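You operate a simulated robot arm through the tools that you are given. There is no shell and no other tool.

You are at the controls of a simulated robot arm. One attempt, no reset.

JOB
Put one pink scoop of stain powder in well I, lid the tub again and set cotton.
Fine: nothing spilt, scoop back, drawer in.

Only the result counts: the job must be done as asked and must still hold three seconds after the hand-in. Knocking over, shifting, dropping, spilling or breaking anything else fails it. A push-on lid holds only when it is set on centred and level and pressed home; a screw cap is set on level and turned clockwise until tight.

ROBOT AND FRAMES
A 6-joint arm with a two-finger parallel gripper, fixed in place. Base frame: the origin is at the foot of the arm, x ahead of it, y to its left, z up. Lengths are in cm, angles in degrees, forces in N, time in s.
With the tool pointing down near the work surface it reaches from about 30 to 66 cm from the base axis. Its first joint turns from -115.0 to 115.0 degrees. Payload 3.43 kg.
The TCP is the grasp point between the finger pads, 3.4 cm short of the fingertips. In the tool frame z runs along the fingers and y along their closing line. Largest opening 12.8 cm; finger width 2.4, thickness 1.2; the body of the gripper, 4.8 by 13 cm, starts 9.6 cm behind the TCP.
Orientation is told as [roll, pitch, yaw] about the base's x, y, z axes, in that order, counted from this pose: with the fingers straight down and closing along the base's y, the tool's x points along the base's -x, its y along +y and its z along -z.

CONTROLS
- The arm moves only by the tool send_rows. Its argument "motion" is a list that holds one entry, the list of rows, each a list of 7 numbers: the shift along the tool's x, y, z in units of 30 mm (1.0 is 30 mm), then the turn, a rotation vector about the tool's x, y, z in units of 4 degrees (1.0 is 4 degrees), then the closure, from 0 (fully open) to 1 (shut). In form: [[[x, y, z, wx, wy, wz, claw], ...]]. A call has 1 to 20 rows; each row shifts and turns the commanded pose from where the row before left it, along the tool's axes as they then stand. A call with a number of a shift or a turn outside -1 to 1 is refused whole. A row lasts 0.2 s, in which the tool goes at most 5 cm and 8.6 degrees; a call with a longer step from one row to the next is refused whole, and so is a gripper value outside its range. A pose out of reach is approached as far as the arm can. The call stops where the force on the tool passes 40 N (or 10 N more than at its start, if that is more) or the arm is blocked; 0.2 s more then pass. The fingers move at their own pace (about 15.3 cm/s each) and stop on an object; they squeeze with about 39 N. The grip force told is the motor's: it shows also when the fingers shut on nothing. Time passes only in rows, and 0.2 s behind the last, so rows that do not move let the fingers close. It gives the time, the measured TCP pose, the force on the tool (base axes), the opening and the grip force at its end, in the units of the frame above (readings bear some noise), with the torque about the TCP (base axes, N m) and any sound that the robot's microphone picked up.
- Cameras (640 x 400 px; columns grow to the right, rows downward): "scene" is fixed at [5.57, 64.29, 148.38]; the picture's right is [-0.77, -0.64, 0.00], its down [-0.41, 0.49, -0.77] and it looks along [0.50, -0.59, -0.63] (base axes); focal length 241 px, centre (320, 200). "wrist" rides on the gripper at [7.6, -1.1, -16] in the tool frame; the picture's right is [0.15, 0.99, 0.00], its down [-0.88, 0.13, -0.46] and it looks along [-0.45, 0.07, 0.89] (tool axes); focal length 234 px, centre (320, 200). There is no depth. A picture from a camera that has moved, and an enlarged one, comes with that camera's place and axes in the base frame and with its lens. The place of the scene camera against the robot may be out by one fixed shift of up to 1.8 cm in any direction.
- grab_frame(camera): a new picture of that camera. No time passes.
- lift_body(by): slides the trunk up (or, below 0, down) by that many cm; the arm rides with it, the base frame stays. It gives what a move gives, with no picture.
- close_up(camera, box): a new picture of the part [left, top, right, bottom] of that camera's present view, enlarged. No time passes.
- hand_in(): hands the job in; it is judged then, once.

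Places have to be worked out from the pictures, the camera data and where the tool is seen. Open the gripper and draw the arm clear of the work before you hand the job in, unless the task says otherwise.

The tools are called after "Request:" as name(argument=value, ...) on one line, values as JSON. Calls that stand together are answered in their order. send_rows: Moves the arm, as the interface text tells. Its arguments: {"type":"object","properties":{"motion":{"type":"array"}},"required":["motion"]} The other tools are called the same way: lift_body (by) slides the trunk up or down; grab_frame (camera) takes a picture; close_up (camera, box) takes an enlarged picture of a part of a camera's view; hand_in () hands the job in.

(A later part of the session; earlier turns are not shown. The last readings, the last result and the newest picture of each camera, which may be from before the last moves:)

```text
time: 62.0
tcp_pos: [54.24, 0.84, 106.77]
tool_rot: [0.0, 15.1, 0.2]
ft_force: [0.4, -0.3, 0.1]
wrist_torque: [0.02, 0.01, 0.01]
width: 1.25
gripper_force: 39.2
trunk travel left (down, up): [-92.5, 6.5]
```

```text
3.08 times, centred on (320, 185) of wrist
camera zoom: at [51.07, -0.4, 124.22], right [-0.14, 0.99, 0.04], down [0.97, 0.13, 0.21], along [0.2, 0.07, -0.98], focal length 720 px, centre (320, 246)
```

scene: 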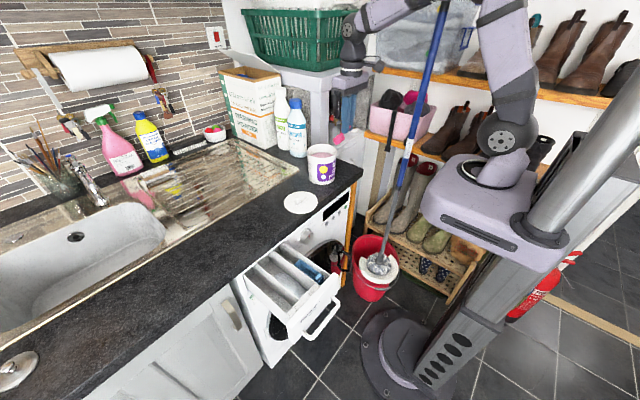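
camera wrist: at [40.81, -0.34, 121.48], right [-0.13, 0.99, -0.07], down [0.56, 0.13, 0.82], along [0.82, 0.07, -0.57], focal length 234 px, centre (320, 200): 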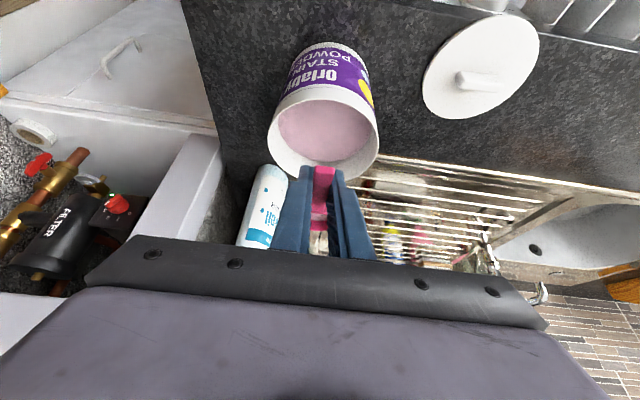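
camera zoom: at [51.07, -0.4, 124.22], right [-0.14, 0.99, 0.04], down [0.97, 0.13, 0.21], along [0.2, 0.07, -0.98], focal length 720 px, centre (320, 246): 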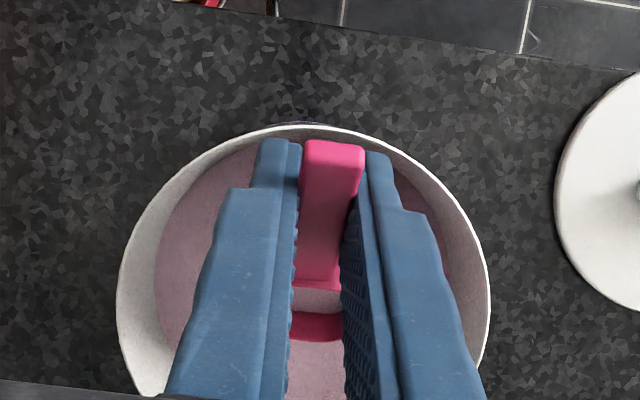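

Not touching yet; fingers are near the rim on the near side, so I'll first shift 1.2 cm in +x, then lower in 0.3 cm steps.

Request:
send_rows(motion=[[[-0.2, 0, -0.05, 0, 0, 0, 1], [-0.19, 0, -0.05, 0, 0, 0, 1], [-0.026, 0, 0.097, 0, 0, 0, 1], [-0.026, 0, 0.097, 0, 0, 0, 1], [-0.026, 0, 0.097, 0, 0, 0, 1], [-0.013, 0, 0.049, 0, 0, 0, 1]]])

Request:
close_up(camera="scene", box=[310, 135, 345, 170])

```text
time: 63.4
tcp_pos: [55.4, 0.91, 105.87]
tool_rot: [0.1, 14.8, 0.1]
ft_force: [0.1, 0.9, 9.2]
wrist_torque: [0.11, -0.3, 0.01]
width: 1.25
gripper_force: 38.9
trunk travel left (down, up): [-92.5, 6.5]
```

```text
11.43 times, centred on (328, 152) of scene
camera zoom: at [5.57, 64.29, 148.38], right [-0.77, -0.64, 0.0], down [-0.41, 0.49, -0.77], along [0.5, -0.59, -0.63], focal length 2759 px, centre (234, 743)
```

zoom: 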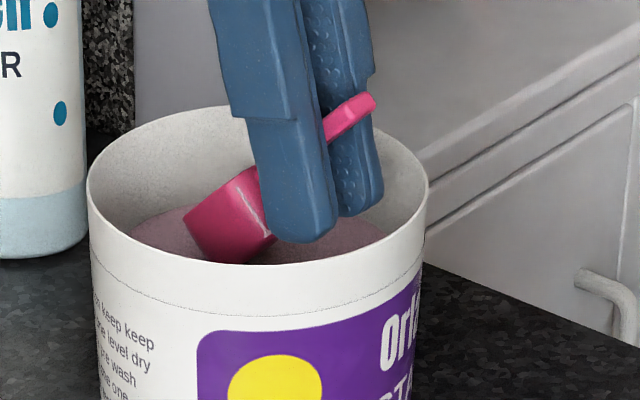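

Contact at TCP z≈105.9 with 9 N. I'll drag the bowl gently +x about 1.8 cm along the bed, then raise slightly and look into it.

Request:
send_rows(motion=[[[-0.145, 0, -0.039, 0, 0, 0, 1], [-0.145, 0, -0.039, 0, 0, 0, 1], [-0.145, 0, -0.039, 0, 0, 0, 1], [-0.145, 0, -0.039, 0, 0, 0, 1]]])

Request:
close_up(camera="scene", box=[310, 135, 345, 170])

Request:
close_up(camera="wrist", box=[290, 150, 350, 240])

```text
time: 64.4
tcp_pos: [56.98, 0.9, 105.91]
tool_rot: [0.0, 14.8, 0.1]
ft_force: [-5.3, -0.6, 16.1]
wrist_torque: [0.06, -0.15, 0.01]
width: 1.23
gripper_force: 38.7
trunk travel left (down, up): [-92.5, 6.5]
```

```text
11.43 times, centred on (328, 152) of scene
camera zoom: at [5.57, 64.29, 148.38], right [-0.77, -0.64, 0.0], down [-0.41, 0.49, -0.77], along [0.5, -0.59, -0.63], focal length 2759 px, centre (234, 743)
```

zoom: 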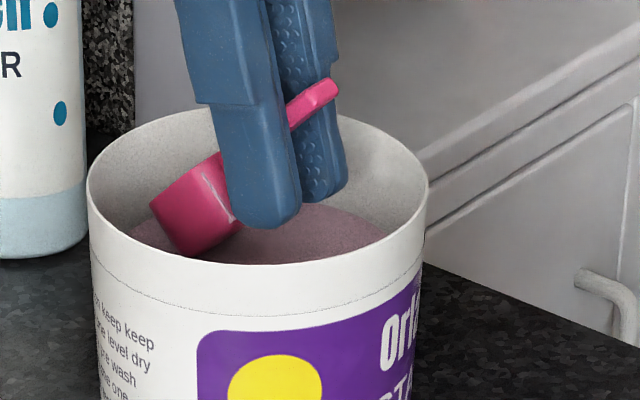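

```text
4.44 times, centred on (320, 195) of wrist
camera zoom: at [53.79, -0.34, 123.28], right [-0.14, 0.99, 0.04], down [0.97, 0.13, 0.21], along [0.21, 0.07, -0.98], focal length 1041 px, centre (320, 222)
```

zoom: 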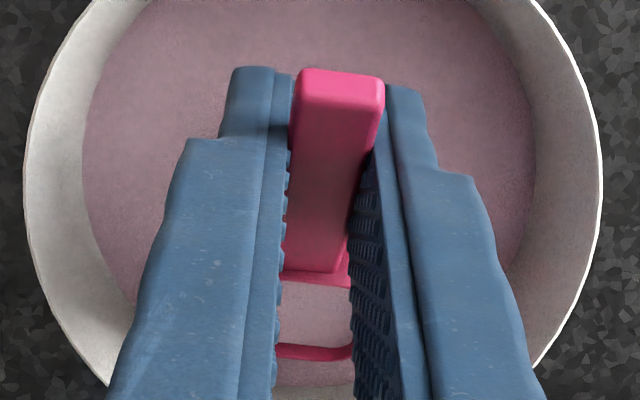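

The powder now reaches close to the far lip: dragging fills it. I'll raise off the bed, bring it back over the tub's middle and level the scoop to check the fill.

Request:
send_rows(motion=[[[0.043, 0, -0.161, 0, 0, 0, 1], [0.043, 0, -0.161, 0, 0, 0, 1], [0.204, 0, -0.118, 0, 0, 0, 1], [0.204, 0, -0.118, 0, 0, 0, 1], [0.204, 0, -0.118, 0, -0.5, 0, 1], [0, 0, 0, 0, -0.8, 0, 1], [0, 0, 0, 0, -0.8, 0, 1], [0, 0, 0, 0, -0.8, 0, 1], [0, 0, 0, 0, -0.8, 0, 1], [0, 0, 0, 0, -0.8, 0, 1], [0, 0, 0, 0, -0.8, 0, 1], [0, 0, 0, 0, -0.8, 0, 1], [0, 0, 0, 0, -0.8, 0, 1], [0, 0, 0, 0, -0.8, 0, 1], [0, 0, 0, 0, -0.8, 0, 1], [0, 0, 0, 0, -0.8, 0, 1], [0, 0, 0, 0, -0.8, 0, 1], [0, 0, 0, 0, -0.8, 0, 1], [0, 0, 0, 0, -0.4, 0, 1]]])

Request:
close_up(camera="scene", box=[310, 120, 345, 155])

Request:
close_up(camera="wrist", box=[290, 150, 350, 240])

```text
time: 68.4
tcp_pos: [55.71, 0.86, 108.22]
tool_rot: [0.2, -30.1, 0.0]
ft_force: [0.3, 0.0, 0.4]
wrist_torque: [-0.03, 0.0, 0.01]
width: 1.2
gripper_force: 39.0
trunk travel left (down, up): [-92.5, 6.5]
```

```text
11.43 times, centred on (328, 138) of scene
camera zoom: at [5.57, 64.29, 148.38], right [-0.77, -0.64, 0.0], down [-0.41, 0.49, -0.77], along [0.5, -0.59, -0.63], focal length 2759 px, centre (234, 914)
```

zoom: 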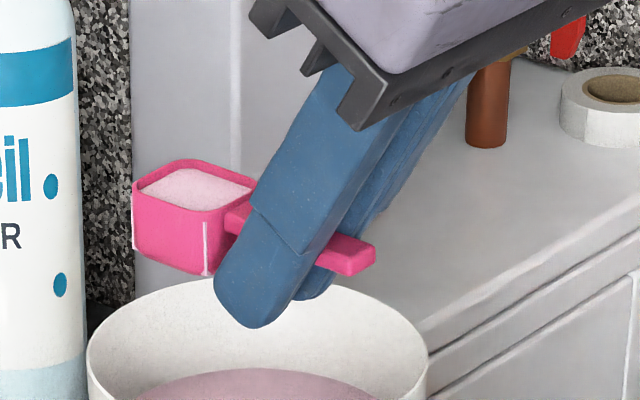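

```text
4.44 times, centred on (320, 195) of wrist
camera zoom: at [41.21, -0.35, 118.24], right [-0.13, 0.99, -0.07], down [0.53, 0.13, 0.84], along [0.84, 0.07, -0.54], focal length 1041 px, centre (320, 222)
```

zoom: 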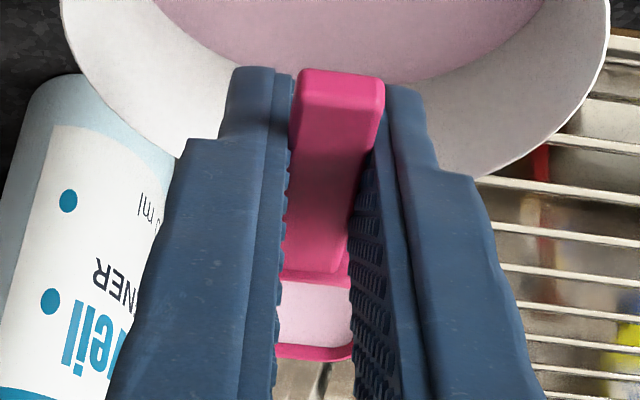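

The scoop is now nearly level-full with nothing heaped. One closer check of the fill height.

Request:
close_up(camera="scene", box=[315, 130, 335, 146])

Request:
grab_frame(camera="scene")

```text
16.00 times, centred on (325, 138) of scene
camera zoom: at [5.57, 64.29, 148.38], right [-0.77, -0.64, 0.0], down [-0.41, 0.49, -0.77], along [0.5, -0.59, -0.63], focal length 3863 px, centre (240, 1192)
```

zoom: 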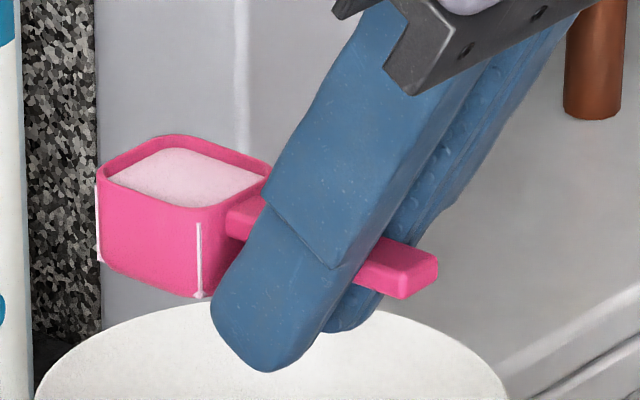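

```text
taken
```

scene: 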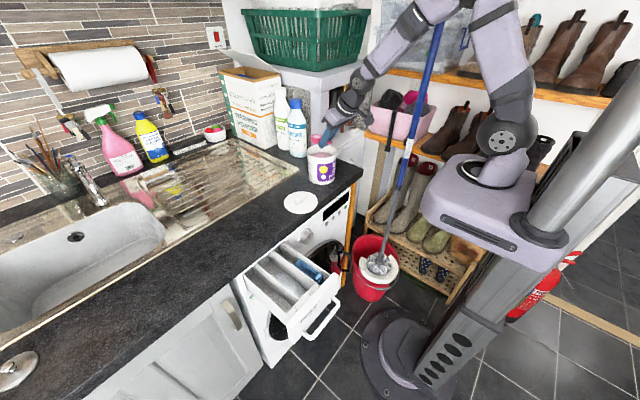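

The bowl is full to just under the rim. For pouring I'll use a tool-vertical carry (scoop 31° nose-down, which it held fine before), yaw 180° so the nose points towards the robot, and later tip by pitching the tool. First: lift and bring the tool to vertical, still over the tub.

Request:
send_rows(motion=[[[-0.15, 0, -0.26, 0, 0, 0, 1], [-0.25, 0, -0.433, 0, 0, 0, 1], [-0.25, 0, -0.433, 0, 0, 0, 1], [-0.15, 0, -0.26, 0, 0, 0, 1], [0, 0, 0, 0, 0.75, 0, 1], [0, 0, 0, 0, 0.75, 0, 1], [0, 0, 0, 0, 0.75, 0, 1], [0, 0, 0, 0, 0.75, 0, 1], [0, 0, 0, 0, 0.75, 0, 1], [0, 0, 0, 0, 0.75, 0, 1], [0, 0, 0, 0, 0.75, 0, 1], [0, 0, 0, 0, 0.75, 0, 1], [0, 0, 0, 0, 0.75, 0, 1], [0, 0, 0, 0, 0.75, 0, 1], [-0.2, 0, 0, 0, 0, 0, 1], [-0.4, 0, 0, 0, 0, 0, 1]]])

Request:
close_up(camera="scene", box=[300, 105, 350, 155])

Request:
close_up(camera="wrist", box=[280, 130, 360, 250])

```text
time: 71.8
tcp_pos: [57.69, 0.78, 112.93]
tool_rot: [0.0, -0.1, 0.2]
ft_force: [-0.1, -0.2, -1.0]
wrist_torque: [0.01, 0.01, -0.03]
width: 1.24
gripper_force: 38.6
trunk travel left (down, up): [-92.5, 6.5]
```

```text
8.00 times, centred on (325, 130) of scene
camera zoom: at [5.57, 64.29, 148.38], right [-0.77, -0.64, 0.0], down [-0.41, 0.49, -0.77], along [0.5, -0.59, -0.63], focal length 1932 px, centre (280, 760)
```

zoom: 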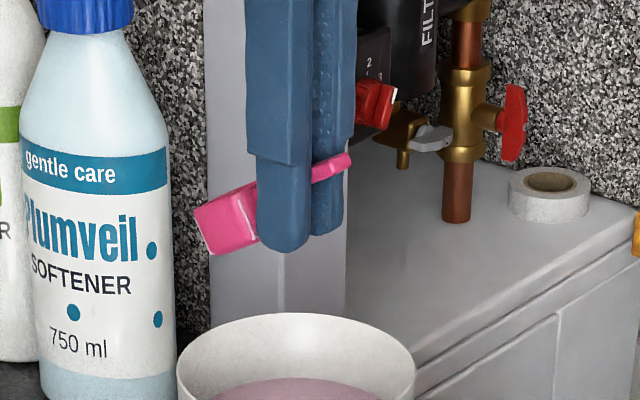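

```text
3.33 times, centred on (320, 190) of wrist
camera zoom: at [50.01, -0.44, 128.95], right [-0.15, 0.99, 0.0], down [0.88, 0.13, 0.46], along [0.45, 0.07, -0.89], focal length 781 px, centre (320, 233)
```

zoom: 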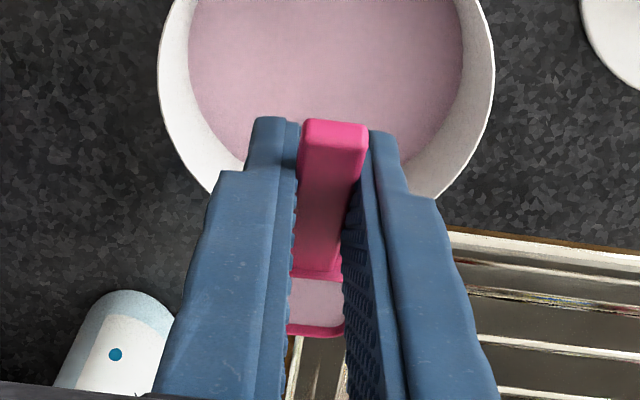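

Held fine at 31°. Now carrying it slowly (tool vertical) across to above the drawer, with a gentle ramp.

Request:
send_rows(motion=[[[0.06, 0.15, 0, 0, 0, 0, 1], [0.12, 0.3, 0, 0, 0, 0, 1], [0.18, 0.45, 0.03, 0, 0, 0, 1], [0.23, 0.6, 0.06, 0, 0, 0, 1], [0.23, 0.6, 0.1, 0, 0, 0, 1], [0.23, 0.6, 0.1, 0, 0, 0, 1], [0.23, 0.6, 0.1, 0, 0, 0, 1], [0.23, 0.6, 0.1, 0, 0, 0, 1], [0.23, 0.6, 0.1, 0, 0, 0, 1], [0.23, 0.6, 0.1, 0, 0, 0, 1], [0.23, 0.6, 0.1, 0, 0, 0, 1], [0.23, 0.6, 0.1, 0, 0, 0, 1], [0.23, 0.6, 0.1, 0, 0, 0, 1], [0.23, 0.6, 0.1, 0, 0, 0, 1], [0.23, 0.6, 0.1, 0, 0, 0, 1], [0.2, 0.5, 0.1, 0, 0, 0, 1], [0.15, 0.4, 0.05, 0, 0, 0, 1], [0.08, 0.2, 0, 0, 0, 0, 1]]])

Request:
grab_frame(camera="scene")

Request:
close_up(camera="wrist", box=[280, 130, 360, 250])

```text
time: 75.6
tcp_pos: [46.81, 28.44, 109.05]
tool_rot: [0.0, -0.1, 0.0]
ft_force: [0.4, -0.1, -0.9]
wrist_torque: [-0.04, 0.0, 0.0]
width: 1.24
gripper_force: 39.3
trunk travel left (down, up): [-92.5, 6.5]
```

```text
taken
```

scene: 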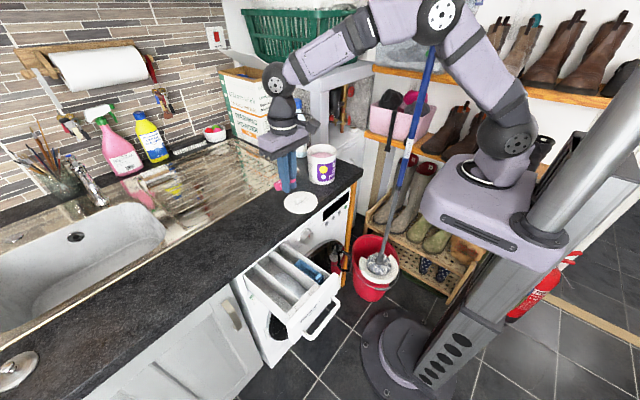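

```text
3.33 times, centred on (320, 190) of wrist
camera zoom: at [39.28, 27.2, 125.06], right [-0.15, 0.99, 0.0], down [0.88, 0.13, 0.46], along [0.45, 0.07, -0.89], focal length 781 px, centre (320, 233)
```

zoom: 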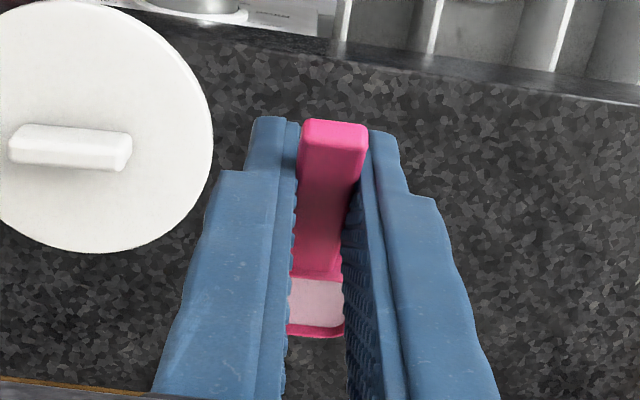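

No spill. Continue to above the well's line at (41, 44.5, 104).

Request:
send_rows(motion=[[[0.08, 0.2, 0, 0, 0, 0, 1], [0.15, 0.4, 0.1, 0, 0, 0, 1], [0.22, 0.6, 0.2, 0, 0, 0, 1], [0.22, 0.6, 0.2, 0, 0, 0, 1], [0.22, 0.6, 0.2, 0, 0, 0, 1], [0.22, 0.6, 0.2, 0, 0, 0, 1], [0.22, 0.6, 0.2, 0, 0, 0, 1], [0.22, 0.6, 0.2, 0, 0, 0, 1], [0.2, 0.55, 0.2, 0, 0, 0, 1], [0.15, 0.4, 0.1, 0, 0, 0, 1], [0.06, 0.2, 0.0, 0, 0, 0, 1]]])

Request:
send_rows(motion=[[[0, 0, 0, 0, 0, -0.4, 1], [0, 0, 0, 0, 0, -0.8, 1], [0, 0, 0, 0, 0, -1, 1], [0, 0, 0, 0, 0, -1, 1], [0, 0, 0, 0, 0, -1, 1], [0, 0, 0, 0, 0, -1, 1], [0, 0, 0, 0, 0, -1, 1], [0, 0, 0, 0, 0, -1, 1], [0, 0, 0, 0, 0, -1, 1], [0, 0, 0, 0, 0, -1, 1], [0, 0, 0, 0, 0, -1, 1], [0, 0, 0, 0, 0, -1, 1], [0, 0, 0, 0, 0, -1, 1], [0, 0, 0, 0, 0, -1, 1], [0, 0, 0, 0, 0, -0.8, 1]]])

Request:
grab_frame(camera="scene")

```text
time: 78.0
tcp_pos: [40.9, 44.5, 104.24]
tool_rot: [-0.1, -0.1, 0.1]
ft_force: [0.0, 0.4, -0.2]
wrist_torque: [-0.05, 0.0, -0.04]
width: 1.23
gripper_force: 39.4
trunk travel left (down, up): [-92.5, 6.5]
```

```text
time: 81.2
tcp_pos: [40.89, 44.45, 104.25]
tool_rot: [-0.2, -0.1, 56.3]
ft_force: [-0.6, -1.1, 0.1]
wrist_torque: [0.01, 0.03, -0.02]
width: 1.24
gripper_force: 38.8
trunk travel left (down, up): [-92.5, 6.5]
```

```text
taken
```

scene: 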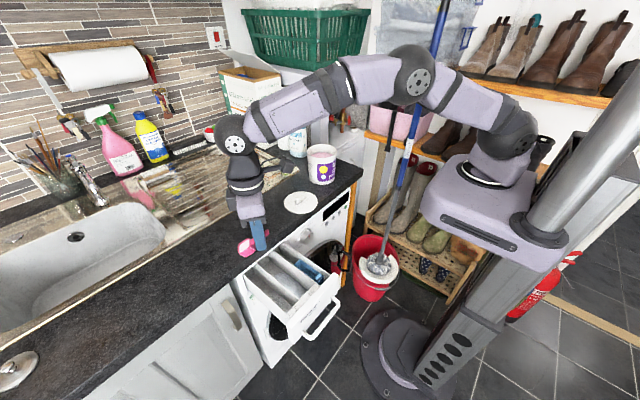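

Yaw is at 56° without trouble; continuing to 180°.

Request:
send_rows(motion=[[[0, 0, 0, 0, 0, -0.6, 1], [0, 0, 0, 0, 0, -1, 1], [0, 0, 0, 0, 0, -1, 1], [0, 0, 0, 0, 0, -1, 1], [0, 0, 0, 0, 0, -1, 1], [0, 0, 0, 0, 0, -1, 1], [0, 0, 0, 0, 0, -1, 1], [0, 0, 0, 0, 0, -1, 1], [0, 0, 0, 0, 0, -1, 1], [0, 0, 0, 0, 0, -1, 1], [0, 0, 0, 0, 0, -1, 1], [0, 0, 0, 0, 0, -1, 1], [0, 0, 0, 0, 0, -1, 1], [0, 0, 0, 0, 0, -1, 1], [0, 0, 0, 0, 0, -1, 1], [0, 0, 0, 0, 0, -1, 1]]])

Request:
send_rows(motion=[[[0, 0, 0, 0, 0, -1, 1], [0, 0, 0, 0, 0, -1, 1], [0, 0, 0, 0, 0, -1, 1], [0, 0, 0, 0, 0, -1, 1], [0, 0, 0, 0, 0, -1, 1], [0, 0, 0, 0, 0, -1, 1], [0, 0, 0, 0, 0, -1, 1], [0, 0, 0, 0, 0, -1, 1], [0, 0, 0, 0, 0, -1, 1], [0, 0, 0, 0, 0, -1, 1], [0, 0, 0, 0, 0, -1, 1], [0, 0, 0, 0, 0, -1, 1], [0, 0, 0, 0, 0, -1, 1], [0, 0, 0, 0, 0, -1, 1], [0, 0, 0, 0, 0, -1, 1], [0, 0, 0, 0, 0, -0.3, 1]]])

Request:
grab_frame(camera="scene")

Request:
grab_frame(camera="wrist")

```text
time: 84.6
tcp_pos: [40.97, 44.36, 104.12]
tool_rot: [-0.1, 0.0, 118.6]
ft_force: [0.9, 0.0, -0.7]
wrist_torque: [-0.01, -0.02, 0.01]
width: 1.26
gripper_force: 39.4
trunk travel left (down, up): [-92.5, 6.5]
```

```text
time: 88.0
tcp_pos: [41.08, 44.35, 104.15]
tool_rot: [-0.1, 0.1, 179.7]
ft_force: [-0.2, 0.5, -0.6]
wrist_torque: [0.0, 0.01, 0.01]
width: 1.26
gripper_force: 39.1
trunk travel left (down, up): [-92.5, 6.5]
```

```text
taken
```

scene: 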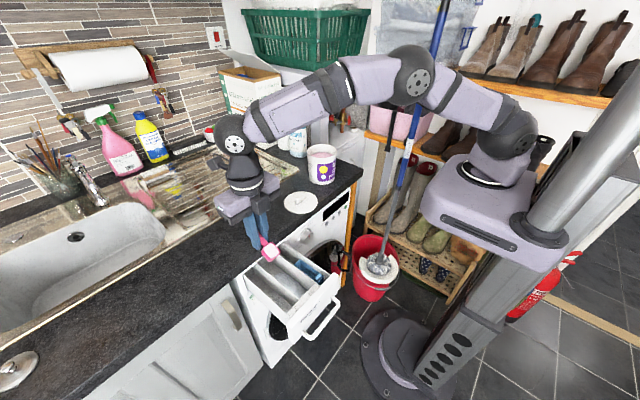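

```text
taken
camera wrist: at [48.53, 45.51, 120.25], right [0.14, -0.99, 0.0], down [-0.88, -0.13, 0.45], along [-0.45, -0.06, -0.89], focal length 234 px, centre (320, 200)
```

wrist: 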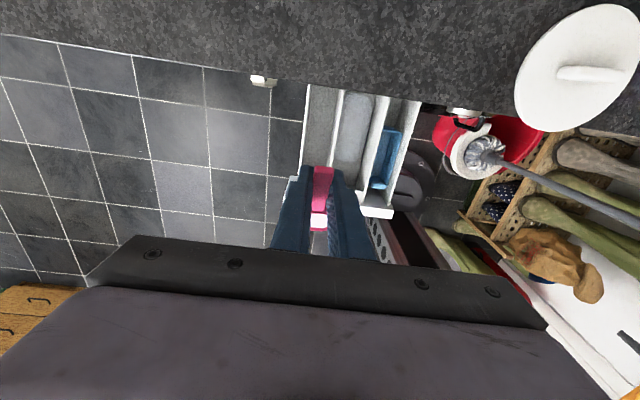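

Yaw 180° reached, scoop nose towards the robot with powder still in. Close-up to check lateral alignment with well I.

Request:
close_up(camera="wrist", box=[270, 70, 430, 250])

Request:
close_up(camera="scene", box=[220, 190, 350, 320])

```text
2.22 times, centred on (350, 160) of wrist
camera zoom: at [48.53, 45.51, 120.25], right [0.14, -0.99, 0.0], down [-0.88, -0.13, 0.45], along [-0.45, -0.06, -0.89], focal length 520 px, centre (253, 289)
```

zoom: 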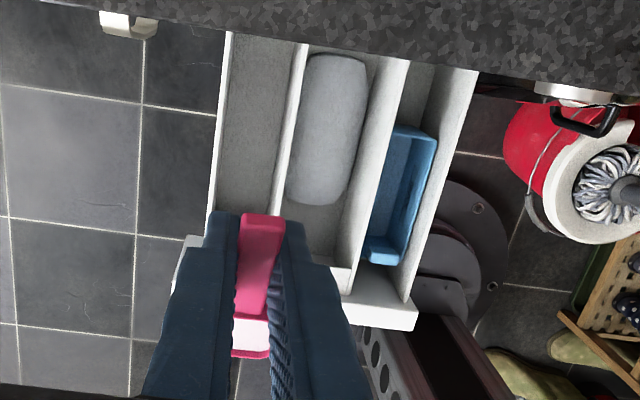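

```text
3.08 times, centred on (285, 255) of scene
camera zoom: at [5.57, 64.29, 148.38], right [-0.77, -0.64, 0.0], down [-0.41, 0.49, -0.77], along [0.5, -0.59, -0.63], focal length 743 px, centre (428, 31)
```

zoom: 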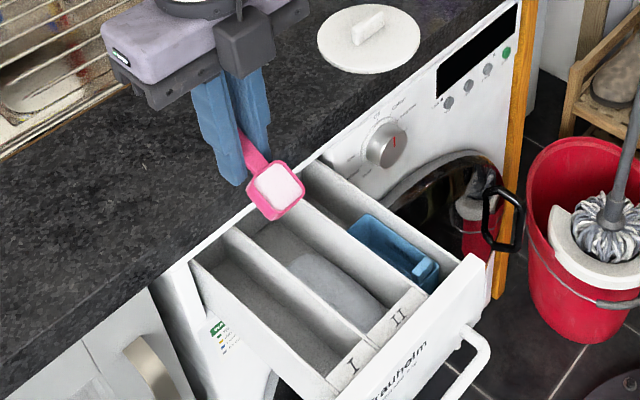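

Well I's inner walls are at y≈42.2 and 46.9 (centre 44.55). Lowering to just above the drawer at TCP z≈88.5.

Request:
send_rows(motion=[[[0, -0.02, 0.15, 0, 0, 0, 1], [0, -0.02, 0.3, 0, 0, 0, 1], [0, -0.01, 0.45, 0, 0, 0, 1], [0, 0, 0.5, 0, 0, 0, 1], [0, 0, 0.5, 0, 0, 0, 1], [0, 0, 0.5, 0, 0, 0, 1], [0, 0, 0.5, 0, 0, 0, 1], [0, 0, 0.5, 0, 0, 0, 1], [0, 0, 0.5, 0, 0, 0, 1], [0, 0, 0.4, 0, 0, 0, 1], [0, 0, 0.3, 0, 0, 0, 1], [0, 0, 0.25, 0, 0, 0, 1], [0, 0, 0.2, 0, 0, 0, 1], [0, 0, 0.1, 0, 0, 0, 1]]])

Request:
close_up(camera="wrist", box=[250, 30, 430, 250])

Request:
close_up(camera="scene", box=[220, 200, 340, 310])

```text
time: 91.0
tcp_pos: [40.96, 44.65, 88.71]
tool_rot: [0.1, 0.2, 179.8]
ft_force: [0.4, 0.0, -0.8]
wrist_torque: [0.04, -0.02, -0.03]
width: 1.25
gripper_force: 38.7
trunk travel left (down, up): [-92.5, 6.5]
```

```text
1.82 times, centred on (340, 140) of wrist
camera zoom: at [48.52, 45.69, 104.77], right [0.14, -0.99, 0.0], down [-0.88, -0.13, 0.45], along [-0.45, -0.06, -0.89], focal length 426 px, centre (284, 309)
```

zoom: 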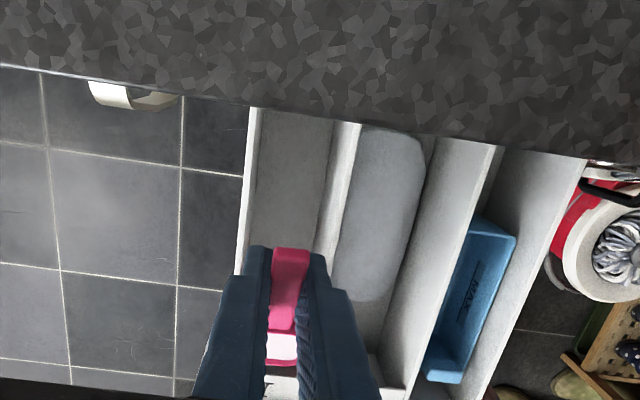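

```text
3.64 times, centred on (280, 255) of scene
camera zoom: at [5.57, 64.29, 148.38], right [-0.77, -0.64, 0.0], down [-0.41, 0.49, -0.77], along [0.5, -0.59, -0.63], focal length 878 px, centre (466, 0)
```

zoom: 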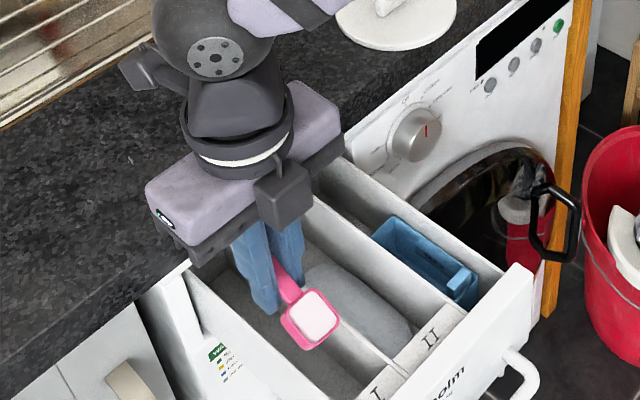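

Alignment is good: the bowl sits over well I's centre line. I start tipping: pitch the tool while keeping the front lip at about x 36.2, z 85.5.

Request:
send_rows(motion=[[[-0.064, 0, -0.078, 0, 0.9375, 0, 1], [-0.064, 0, -0.078, 0, 0.9375, 0, 1], [-0.064, 0, -0.078, 0, 0.9375, 0, 1], [-0.064, 0, -0.078, 0, 0.9375, 0, 1], [-0.073, 0, -0.072, 0, 0.9375, 0, 1], [-0.073, 0, -0.072, 0, 0.9375, 0, 1], [-0.073, 0, -0.072, 0, 0.9375, 0, 1], [-0.073, 0, -0.072, 0, 0.9375, 0, 1]]])

Request:
close_up(camera="wrist", box=[250, 100, 430, 250])

Request:
close_up(camera="scene", box=[220, 200, 340, 310])

```text
time: 92.8
tcp_pos: [38.87, 44.73, 89.97]
tool_rot: [0.0, 30.2, 179.7]
ft_force: [-0.3, 0.6, 0.1]
wrist_torque: [0.02, 0.01, 0.0]
width: 1.25
gripper_force: 39.4
trunk travel left (down, up): [-92.5, 6.5]
```

```text
2.67 times, centred on (340, 175) of wrist
camera zoom: at [37.48, 45.79, 107.72], right [0.12, -0.99, 0.07], down [-0.99, -0.13, -0.05], along [0.06, -0.07, -1.0], focal length 624 px, centre (267, 267)
```

zoom: 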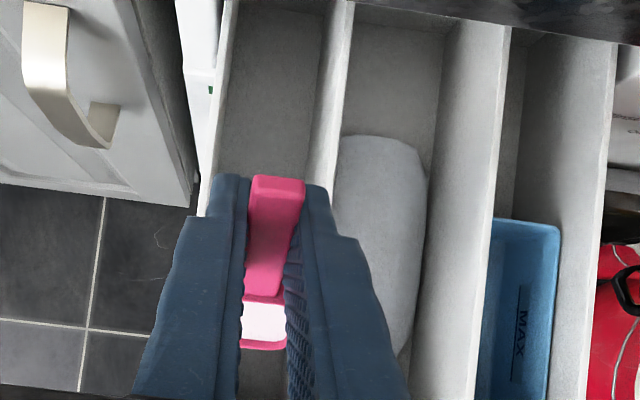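

```text
3.64 times, centred on (280, 255) of scene
camera zoom: at [5.57, 64.29, 148.38], right [-0.77, -0.64, 0.0], down [-0.41, 0.49, -0.77], along [0.5, -0.59, -0.63], focal length 878 px, centre (466, 0)
```

zoom: 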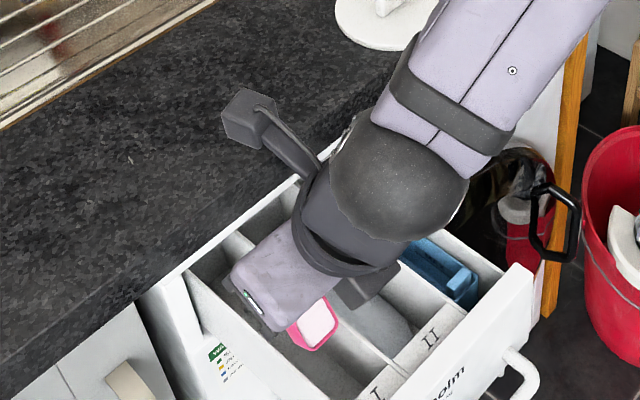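

Tilt about 60° and nothing has fallen yet; the bowl is about 0.3 cm towards the divider, so I correct y by +0.3 and keep tipping.

Request:
send_rows(motion=[[[-0.081, -0.05, -0.076, 0, 0.9375, 0, 1], [-0.081, -0.05, -0.076, 0, 0.9375, 0, 1], [-0.081, 0, -0.076, 0, 0.9375, 0, 1], [-0.081, 0, -0.076, 0, 0.9375, 0, 1]]])

Request:
close_up(camera="wrist", box=[230, 100, 410, 250])

Request:
close_up(camera="scene", box=[250, 230, 340, 310])

```text
time: 93.8
tcp_pos: [37.67, 45.05, 90.23]
tool_rot: [0.0, 45.2, 179.6]
ft_force: [0.1, 0.8, 0.0]
wrist_torque: [-0.01, -0.04, 0.02]
width: 1.25
gripper_force: 39.2
trunk travel left (down, up): [-92.5, 6.5]
```

```text
2.67 times, centred on (320, 175) of wrist
camera zoom: at [31.69, 46.15, 106.88], right [0.1, -0.99, 0.1], down [-0.94, -0.13, -0.3], along [0.31, -0.07, -0.95], focal length 624 px, centre (320, 267)
```

zoom: 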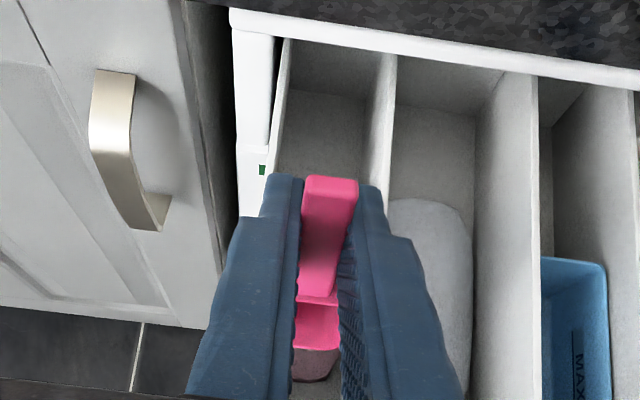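

```text
5.00 times, centred on (295, 270) of scene
camera zoom: at [5.57, 64.29, 148.38], right [-0.77, -0.64, 0.0], down [-0.41, 0.49, -0.77], along [0.5, -0.59, -0.63], focal length 1207 px, centre (445, -150)
```

zoom: 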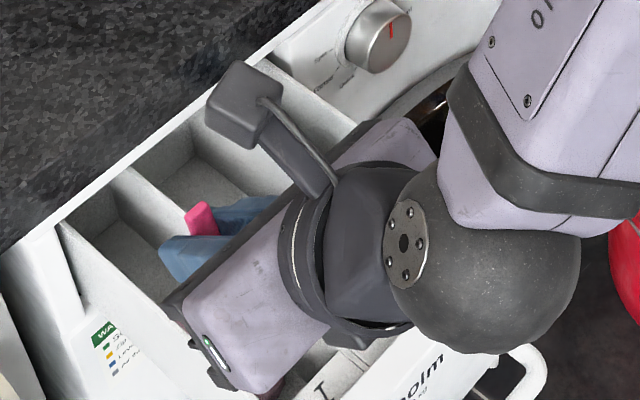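

The bowl now looks empty and pinkish powder lies below it. I'll tip further (tilt about 105°) to empty it fully, then look.

Request:
send_rows(motion=[[[-0.0805, 0, -0.088, 0, 0.9375, 0, 1], [-0.0805, 0, -0.088, 0, 0.9375, 0, 1], [-0.0805, 0, -0.088, 0, 0.9375, 0, 1], [-0.0805, 0, -0.088, 0, 0.9375, 0, 1], [-0.077, 0, -0.096, 0, 0.9375, 0, 1], [-0.077, 0, -0.096, 0, 0.9375, 0, 1], [-0.077, 0, -0.096, 0, 0.9375, 0, 1], [-0.077, 0, -0.096, 0, 0.9375, 0, 1]]])

Request:
close_up(camera="wrist", box=[230, 130, 410, 250])

Request:
close_up(camera="scene", box=[230, 225, 350, 325])

```text
time: 95.6
tcp_pos: [35.0, 44.94, 89.88]
tool_rot: [-0.2, 75.2, 179.5]
ft_force: [0.0, 0.0, -0.3]
wrist_torque: [0.0, 0.02, 0.0]
width: 1.25
gripper_force: 38.9
trunk travel left (down, up): [-92.5, 6.5]
```

```text
3.33 times, centred on (320, 190) of wrist
camera zoom: at [21.3, 46.07, 101.33], right [0.03, -0.99, 0.14], down [-0.67, -0.13, -0.74], along [0.75, -0.07, -0.66], focal length 781 px, centre (320, 233)
```

zoom: 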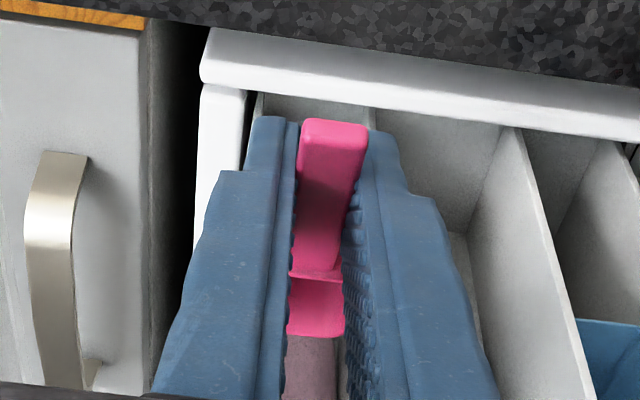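

```text
4.00 times, centred on (290, 275) of scene
camera zoom: at [5.57, 64.29, 148.38], right [-0.77, -0.64, 0.0], down [-0.41, 0.49, -0.77], along [0.5, -0.59, -0.63], focal length 966 px, centre (440, -100)
```

zoom: 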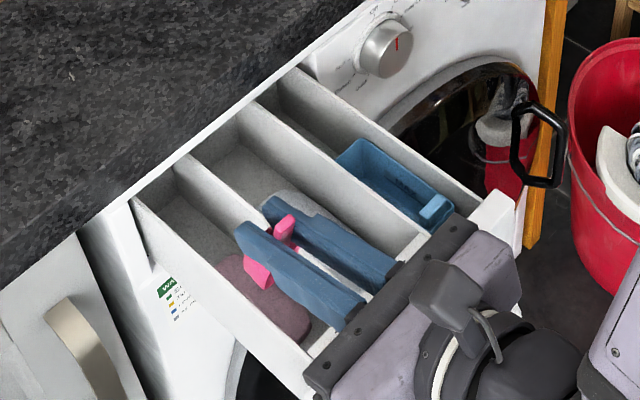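

Powder is in well I and the bowl is clean and empty. Lifting straight up 14 cm, then returning the tool to vertical.

Request:
send_rows(motion=[[[0.3, 0, -0.08, 0, 0, 0, 1], [0.6, 0, -0.16, 0, 0, 0, 1], [0.8, 0, -0.21, 0, 0, 0, 1], [0.8, 0, -0.21, 0, 0, 0, 1], [0.8, 0, -0.21, 0, 0, 0, 1], [0.8, 0, -0.21, 0, 0, 0, 1], [0.6, 0, -0.16, 0, 0, 0, 1]]])

Request:
close_up(camera="scene", box=[230, 225, 350, 325])

Request:
grab_frame(camera="scene")

```text
time: 97.2
tcp_pos: [34.68, 44.81, 104.35]
tool_rot: [0.1, 75.0, 179.7]
ft_force: [0.0, -0.4, 0.8]
wrist_torque: [0.01, 0.0, -0.02]
width: 1.25
gripper_force: 39.0
trunk travel left (down, up): [-92.5, 6.5]
```

```text
4.00 times, centred on (290, 275) of scene
camera zoom: at [5.57, 64.29, 148.38], right [-0.77, -0.64, 0.0], down [-0.41, 0.49, -0.77], along [0.5, -0.59, -0.63], focal length 966 px, centre (440, -100)
```

zoom: 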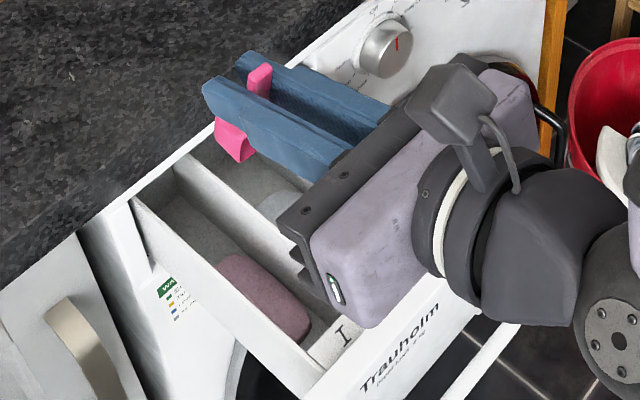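

```text
taken
```

scene: 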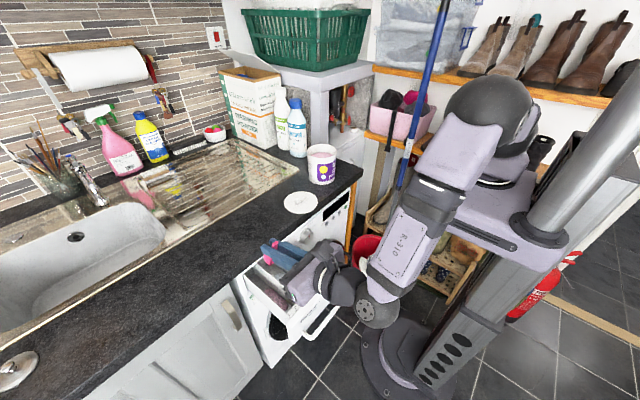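

The powder shows neatly in well I. Rotating the tool back to vertical, then unwinding the yaw.

Request:
send_rows(motion=[[[0, 0, 0, 0, -1, 0, 1], [0, 0, 0, 0, -1, 0, 1], [0, 0, 0, 0, -1, 0, 1], [0, 0, 0, 0, -1, 0, 1], [0, 0, 0, 0, -1, 0, 1], [0, 0, 0, 0, -1, 0, 1], [0, 0, 0, 0, -1, 0, 1], [0, 0, 0, 0, -1, 0, 1], [0, 0, 0, 0, -1, 0, 1], [0, 0, 0, 0, -1, 0, 1], [0, 0, 0, 0, -1, 0, 1], [0, 0, 0, 0, -1, 0, 1], [0, 0, 0, 0, -1, 0, 1], [0, 0, 0, 0, -1, 0, 1], [0, 0, 0, 0, -1, 0, 1], [0, 0, 0, 0, -1, 0, 1], [0, 0, 0, 0, -1, 0, 1], [0, 0, 0, 0, -1, 0, 1], [0, 0, 0, 0, -0.75, 0, 1]]])

Request:
send_rows(motion=[[[0, 0, 0, 0, 0, 1, 1], [0, 0, 0, 0, 0, 1, 1], [0, 0, 0, 0, 0, 1, 1], [0, 0, 0, 0, 0, 1, 1], [0, 0, 0, 0, 0, 1, 1], [0, 0, 0, 0, 0, 1, 1], [0, 0, 0, 0, 0, 1, 1], [0, 0, 0, 0, 0, 1, 1], [0, 0, 0, 0, 0, 1, 1], [0, 0, 0, 0, 0, 1, 1], [0, 0, 0, 0, 0, 1, 1], [0, 0, 0, 0, 0, 1, 1], [0, 0, 0, 0, 0, 1, 1], [0, 0, 0, 0, 0, 1, 1], [0, 0, 0, 0, 0, 1, 1], [0, 0, 0, 0, 0, 1, 1], [0, 0, 0, 0, 0, 1, 1], [0, 0, 0, 0, 0, 1, 1], [0, 0, 0, 0, 0, 1, 1], [0, 0, 0, 0, 0, 1, 1]]])

Request:
send_rows(motion=[[[0, 0, 0, 0, 0, 1, 1], [0, 0, 0, 0, 0, 1, 1], [0, 0, 0, 0, 0, 1, 1], [0, 0, 0, 0, 0, 1, 1], [0, 0, 0, 0, 0, 1, 1], [0, 0, 0, 0, 0, 1, 1], [0, 0, 0, 0, 0, 1, 1], [0, 0, 0, 0, 0, 1, 1], [0, 0, 0, 0, 0, 1, 1], [0, 0, 0, 0, 0, 1, 1], [0, 0, 0, 0, 0, 1, 1], [0, 0, 0, 0, 0, 1, 1], [0, 0, 0, 0, 0, 1, 1], [0, 0, 0, 0, 0, 1, 1], [0, 0, 0, 0, 0, 1, 1], [0, 0, 0, 0, 0, 1, 1], [0, 0, 0, 0, 0, 1, 1], [0, 0, 0, 0, 0, 1, 1], [0, 0, 0, 0, 0, 1, 1], [0, 0, 0, 0, 0, 1, 1]]])

Request:
grab_frame(camera="wrist")

```text
time: 101.2
tcp_pos: [34.98, 44.89, 104.34]
tool_rot: [0.0, 0.0, 179.7]
ft_force: [-0.4, -0.5, 0.2]
wrist_torque: [-0.02, -0.05, -0.02]
width: 1.23
gripper_force: 39.3
trunk travel left (down, up): [-92.5, 6.5]
```

```text
time: 105.4
tcp_pos: [34.91, 45.03, 104.32]
tool_rot: [-0.2, 0.0, 99.5]
ft_force: [0.0, -0.3, 0.1]
wrist_torque: [-0.02, -0.01, 0.0]
width: 1.25
gripper_force: 39.1
trunk travel left (down, up): [-92.5, 6.5]
```

```text
time: 109.6
tcp_pos: [34.85, 44.94, 104.42]
tool_rot: [0.0, -0.1, 19.6]
ft_force: [-0.1, -0.1, -0.8]
wrist_torque: [0.01, 0.04, 0.01]
width: 1.25
gripper_force: 38.8
trunk travel left (down, up): [-92.5, 6.5]
```

```text
taken
camera wrist: at [28.11, 41.33, 120.39], right [-0.47, 0.88, 0.0], down [0.78, 0.42, 0.46], along [0.4, 0.21, -0.89], focal length 234 px, centre (320, 200)
```

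wrist: 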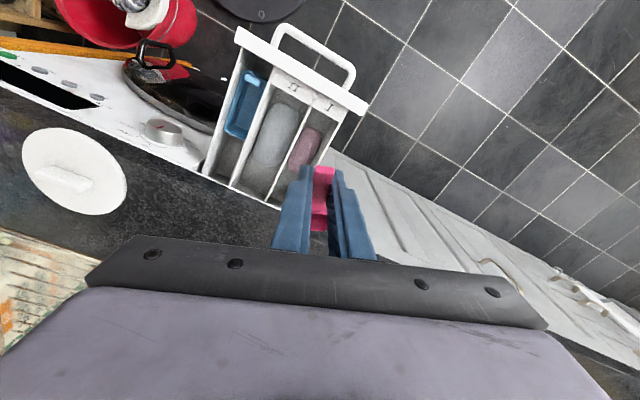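

Continuing yaw to 3.7° and moving back above the scoop's original place.

Request:
send_rows(motion=[[[0, 0, 0, 0, 0, 1, 1], [0, 0, 0, 0, 0, 1, 1], [0, 0, 0, 0, 0, 1, 1], [0, 0, 0, 0, 0, 0.97, 1], [-0.797, -0.398, 0, 0, 0, 0, 1], [-0.797, -0.398, 0, 0, 0, 0, 1], [-0.797, -0.398, 0, 0, 0, 0, 1], [-0.797, -0.398, 0, 0, 0, 0, 1], [-0.797, -0.398, 0, 0, 0, 0, 1], [-0.797, -0.398, 0, 0, 0, 0, 1], [-0.797, -0.398, 0, 0, 0, 0, 1], [-0.797, -0.398, 0, 0, 0, 0, 1], [-0.797, -0.398, 0, 0, 0, 0, 1]]])

Request:
grab_frame(camera="wrist")

Request:
close_up(camera="scene", box=[215, 150, 295, 230])

```text
time: 112.4
tcp_pos: [54.78, 35.02, 104.35]
tool_rot: [0.1, -0.2, 3.8]
ft_force: [-0.2, -0.2, -0.5]
wrist_torque: [0.01, 0.04, -0.02]
width: 1.24
gripper_force: 38.7
out of reach, approached as far as the arm can: row 12, 13
trunk travel left (down, up): [-92.5, 6.5]
```

```text
taken
camera wrist: at [47.27, 33.28, 120.34], right [-0.21, 0.98, 0.0], down [0.87, 0.19, 0.46], along [0.45, 0.1, -0.89], focal length 234 px, centre (320, 200)
```

wrist: 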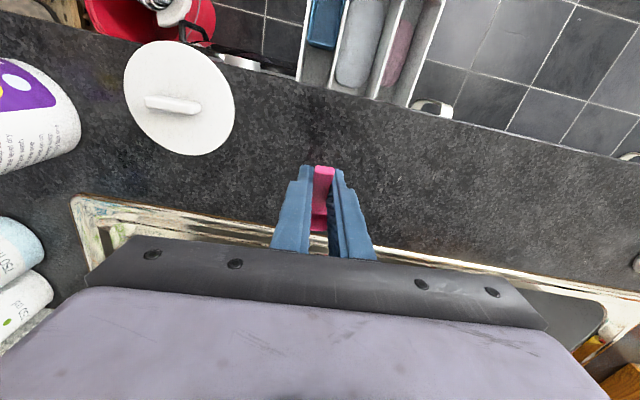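

```text
5.00 times, centred on (255, 190) of scene
camera zoom: at [5.57, 64.29, 148.38], right [-0.77, -0.64, 0.0], down [-0.41, 0.49, -0.77], along [0.5, -0.59, -0.63], focal length 1207 px, centre (645, 250)
```

zoom: 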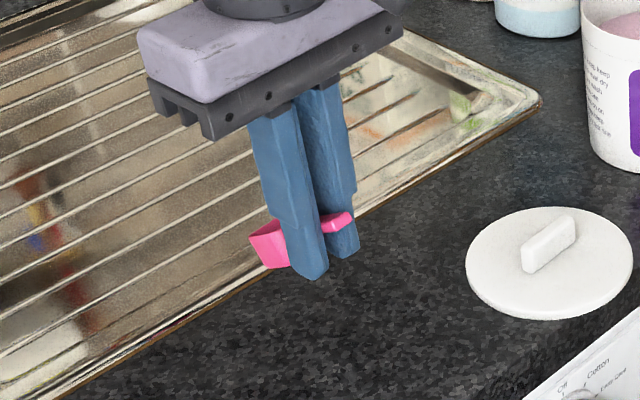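

Reach ends near radius 65 with the tool vertical; tilting the tool helps. I'll tilt to e≈73.5° (scoop ~15° nose-down) and re-read the pose.

Request:
send_rows(motion=[[[0, 0, 0, 0, -0.825, 0, 1], [0, 0, 0, 0, -0.825, 0, 1], [0, 0, 0, 0, -0.825, 0, 1], [0, 0, 0, 0, -0.825, 0, 1], [0, 0, 0, 0, -0.825, 0, 1], [0, 0, 0, 0, 0, 0, 1]]])

Request:
close_up(camera="scene", box=[225, 160, 285, 220])

Request:
grab_frame(camera="wrist")

```text
time: 113.8
tcp_pos: [54.75, 35.0, 104.34]
tool_rot: [0.1, -16.7, 3.8]
ft_force: [0.4, -0.2, 0.0]
wrist_torque: [0.0, 0.0, 0.0]
width: 1.2
gripper_force: 39.4
trunk travel left (down, up): [-92.5, 6.5]
```

```text
6.67 times, centred on (255, 190) of scene
camera zoom: at [5.57, 64.29, 148.38], right [-0.77, -0.64, 0.0], down [-0.41, 0.49, -0.77], along [0.5, -0.59, -0.63], focal length 1610 px, centre (753, 267)
```

zoom: 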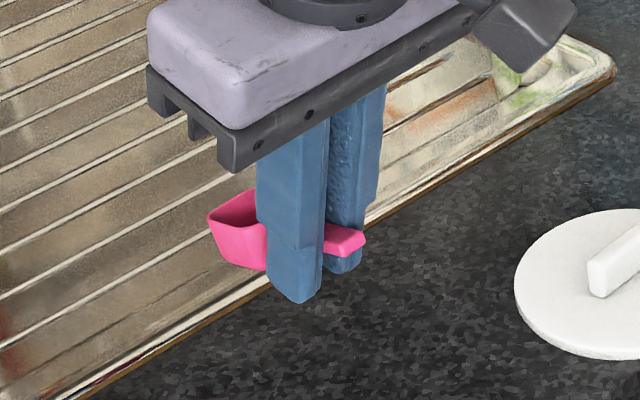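

```text
taken
camera wrist: at [43.0, 33.06, 117.42], right [-0.21, 0.98, -0.04], down [0.7, 0.18, 0.69], along [0.68, 0.11, -0.72], focal length 234 px, centre (320, 200)
```

wrist: 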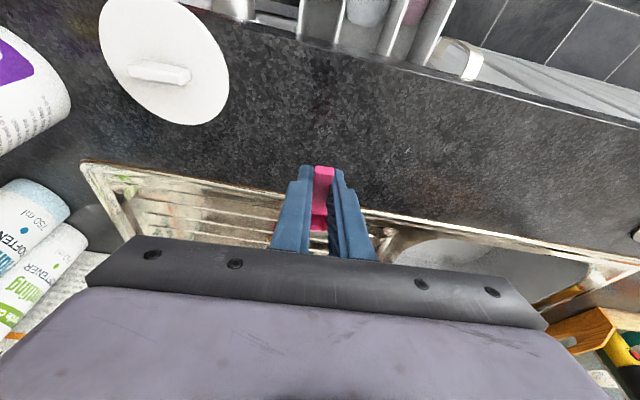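

Now lowering towards the original spot, stopping about 3 cm above the worktop first.

Request:
send_rows(motion=[[[-0.059, 0.025, 0.443, 0, 0, 0, 1], [-0.059, 0.025, 0.443, 0, 0, 0, 1], [-0.059, 0.025, 0.443, 0, 0, 0, 1], [-0.059, 0.025, 0.443, 0, 0, 0, 1], [-0.059, 0.025, 0.443, 0, 0, 0, 1], [-0.059, 0.025, 0.443, 0, 0, 0, 1]]])

Request:
close_up(camera="scene", box=[225, 180, 285, 240])

Request:
close_up(camera="wrist", box=[260, 100, 380, 250])

```text
time: 115.2
tcp_pos: [58.13, 35.57, 97.0]
tool_rot: [0.0, -16.6, 3.7]
ft_force: [-0.5, -0.2, 0.2]
wrist_torque: [0.02, 0.02, 0.02]
width: 1.22
gripper_force: 39.2
trunk travel left (down, up): [-92.5, 6.5]
```

```text
6.67 times, centred on (255, 210) of scene
camera zoom: at [5.57, 64.29, 148.38], right [-0.77, -0.64, 0.0], down [-0.41, 0.49, -0.77], along [0.5, -0.59, -0.63], focal length 1610 px, centre (753, 133)
```

zoom: 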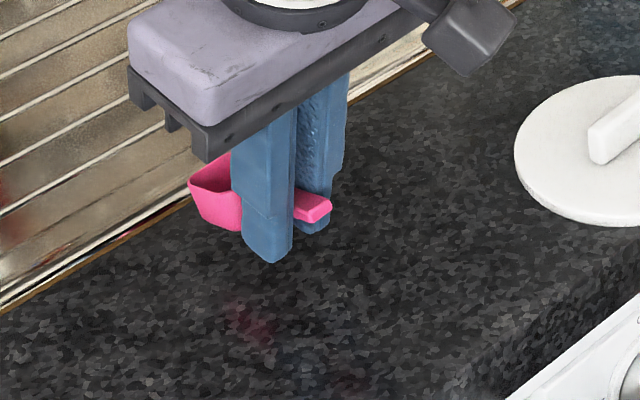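

```text
2.67 times, centred on (320, 175) of wrist
camera zoom: at [46.35, 33.68, 110.18], right [-0.21, 0.98, -0.04], down [0.7, 0.18, 0.69], along [0.68, 0.11, -0.72], focal length 624 px, centre (320, 267)
```

zoom: 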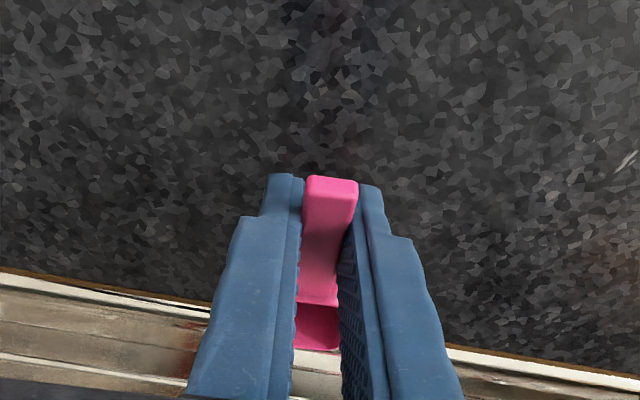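

The finger and scoop positions match the original spot within about half a centimetre. Shifting y by −0.4 and lowering in small steps towards contact.

Request:
send_rows(motion=[[[0.052, -0.066, 0.176, 0, 0, 0, 1], [0.052, -0.066, 0.176, 0, 0, 0, 1], [0.052, 0, 0.176, 0, 0, 0, 1], [0.028, 0, 0.096, 0, 0, 0, 1], [0.014, 0, 0.048, 0, 0, 0, 1]]])

Request:
close_up(camera="scene", box=[230, 195, 275, 235])

```text
time: 116.4
tcp_pos: [58.06, 35.2, 94.93]
tool_rot: [0.0, -16.7, 3.7]
ft_force: [0.0, -0.4, -0.1]
wrist_torque: [-0.02, 0.01, 0.0]
width: 1.23
gripper_force: 39.2
trunk travel left (down, up): [-92.5, 6.5]
```

```text
10.00 times, centred on (252, 215) of scene
camera zoom: at [5.57, 64.29, 148.38], right [-0.77, -0.64, 0.0], down [-0.41, 0.49, -0.77], along [0.5, -0.59, -0.63], focal length 2414 px, centre (995, 50)
```

zoom: 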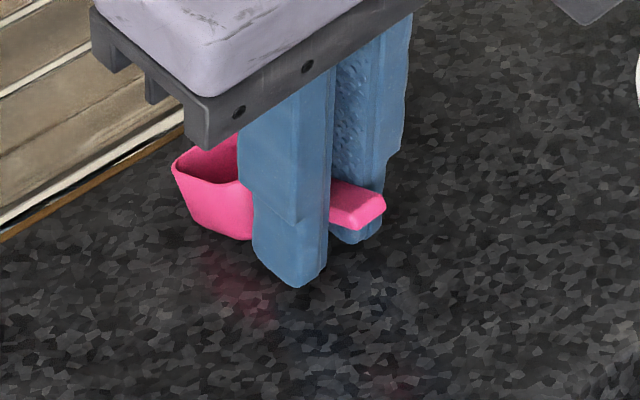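

Request:
send_rows(motion=[[[0.0142, 0, 0.048, 0, 0, 0, 1], [0.0142, 0, 0.048, 0, 0, 0, 1], [0.0142, 0, 0.048, 0, 0, 0, 1], [0, 0, 0, 0, 0, 0, 1]]])

Request:
close_up(camera="scene", box=[230, 195, 275, 235])

```text
time: 117.4
tcp_pos: [57.98, 35.2, 94.81]
tool_rot: [0.1, -17.0, 3.8]
ft_force: [-1.1, -0.3, 13.5]
wrist_torque: [0.08, -0.73, 0.0]
width: 1.25
gripper_force: 38.9
trunk travel left (down, up): [-92.5, 6.5]
```

```text
10.00 times, centred on (252, 215) of scene
camera zoom: at [5.57, 64.29, 148.38], right [-0.77, -0.64, 0.0], down [-0.41, 0.49, -0.77], along [0.5, -0.59, -0.63], focal length 2414 px, centre (995, 50)
```

zoom: 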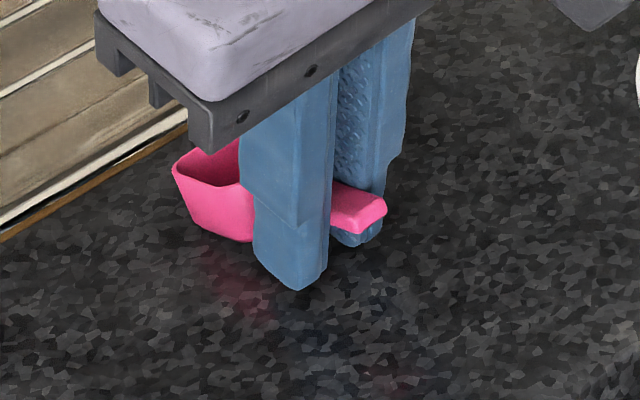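

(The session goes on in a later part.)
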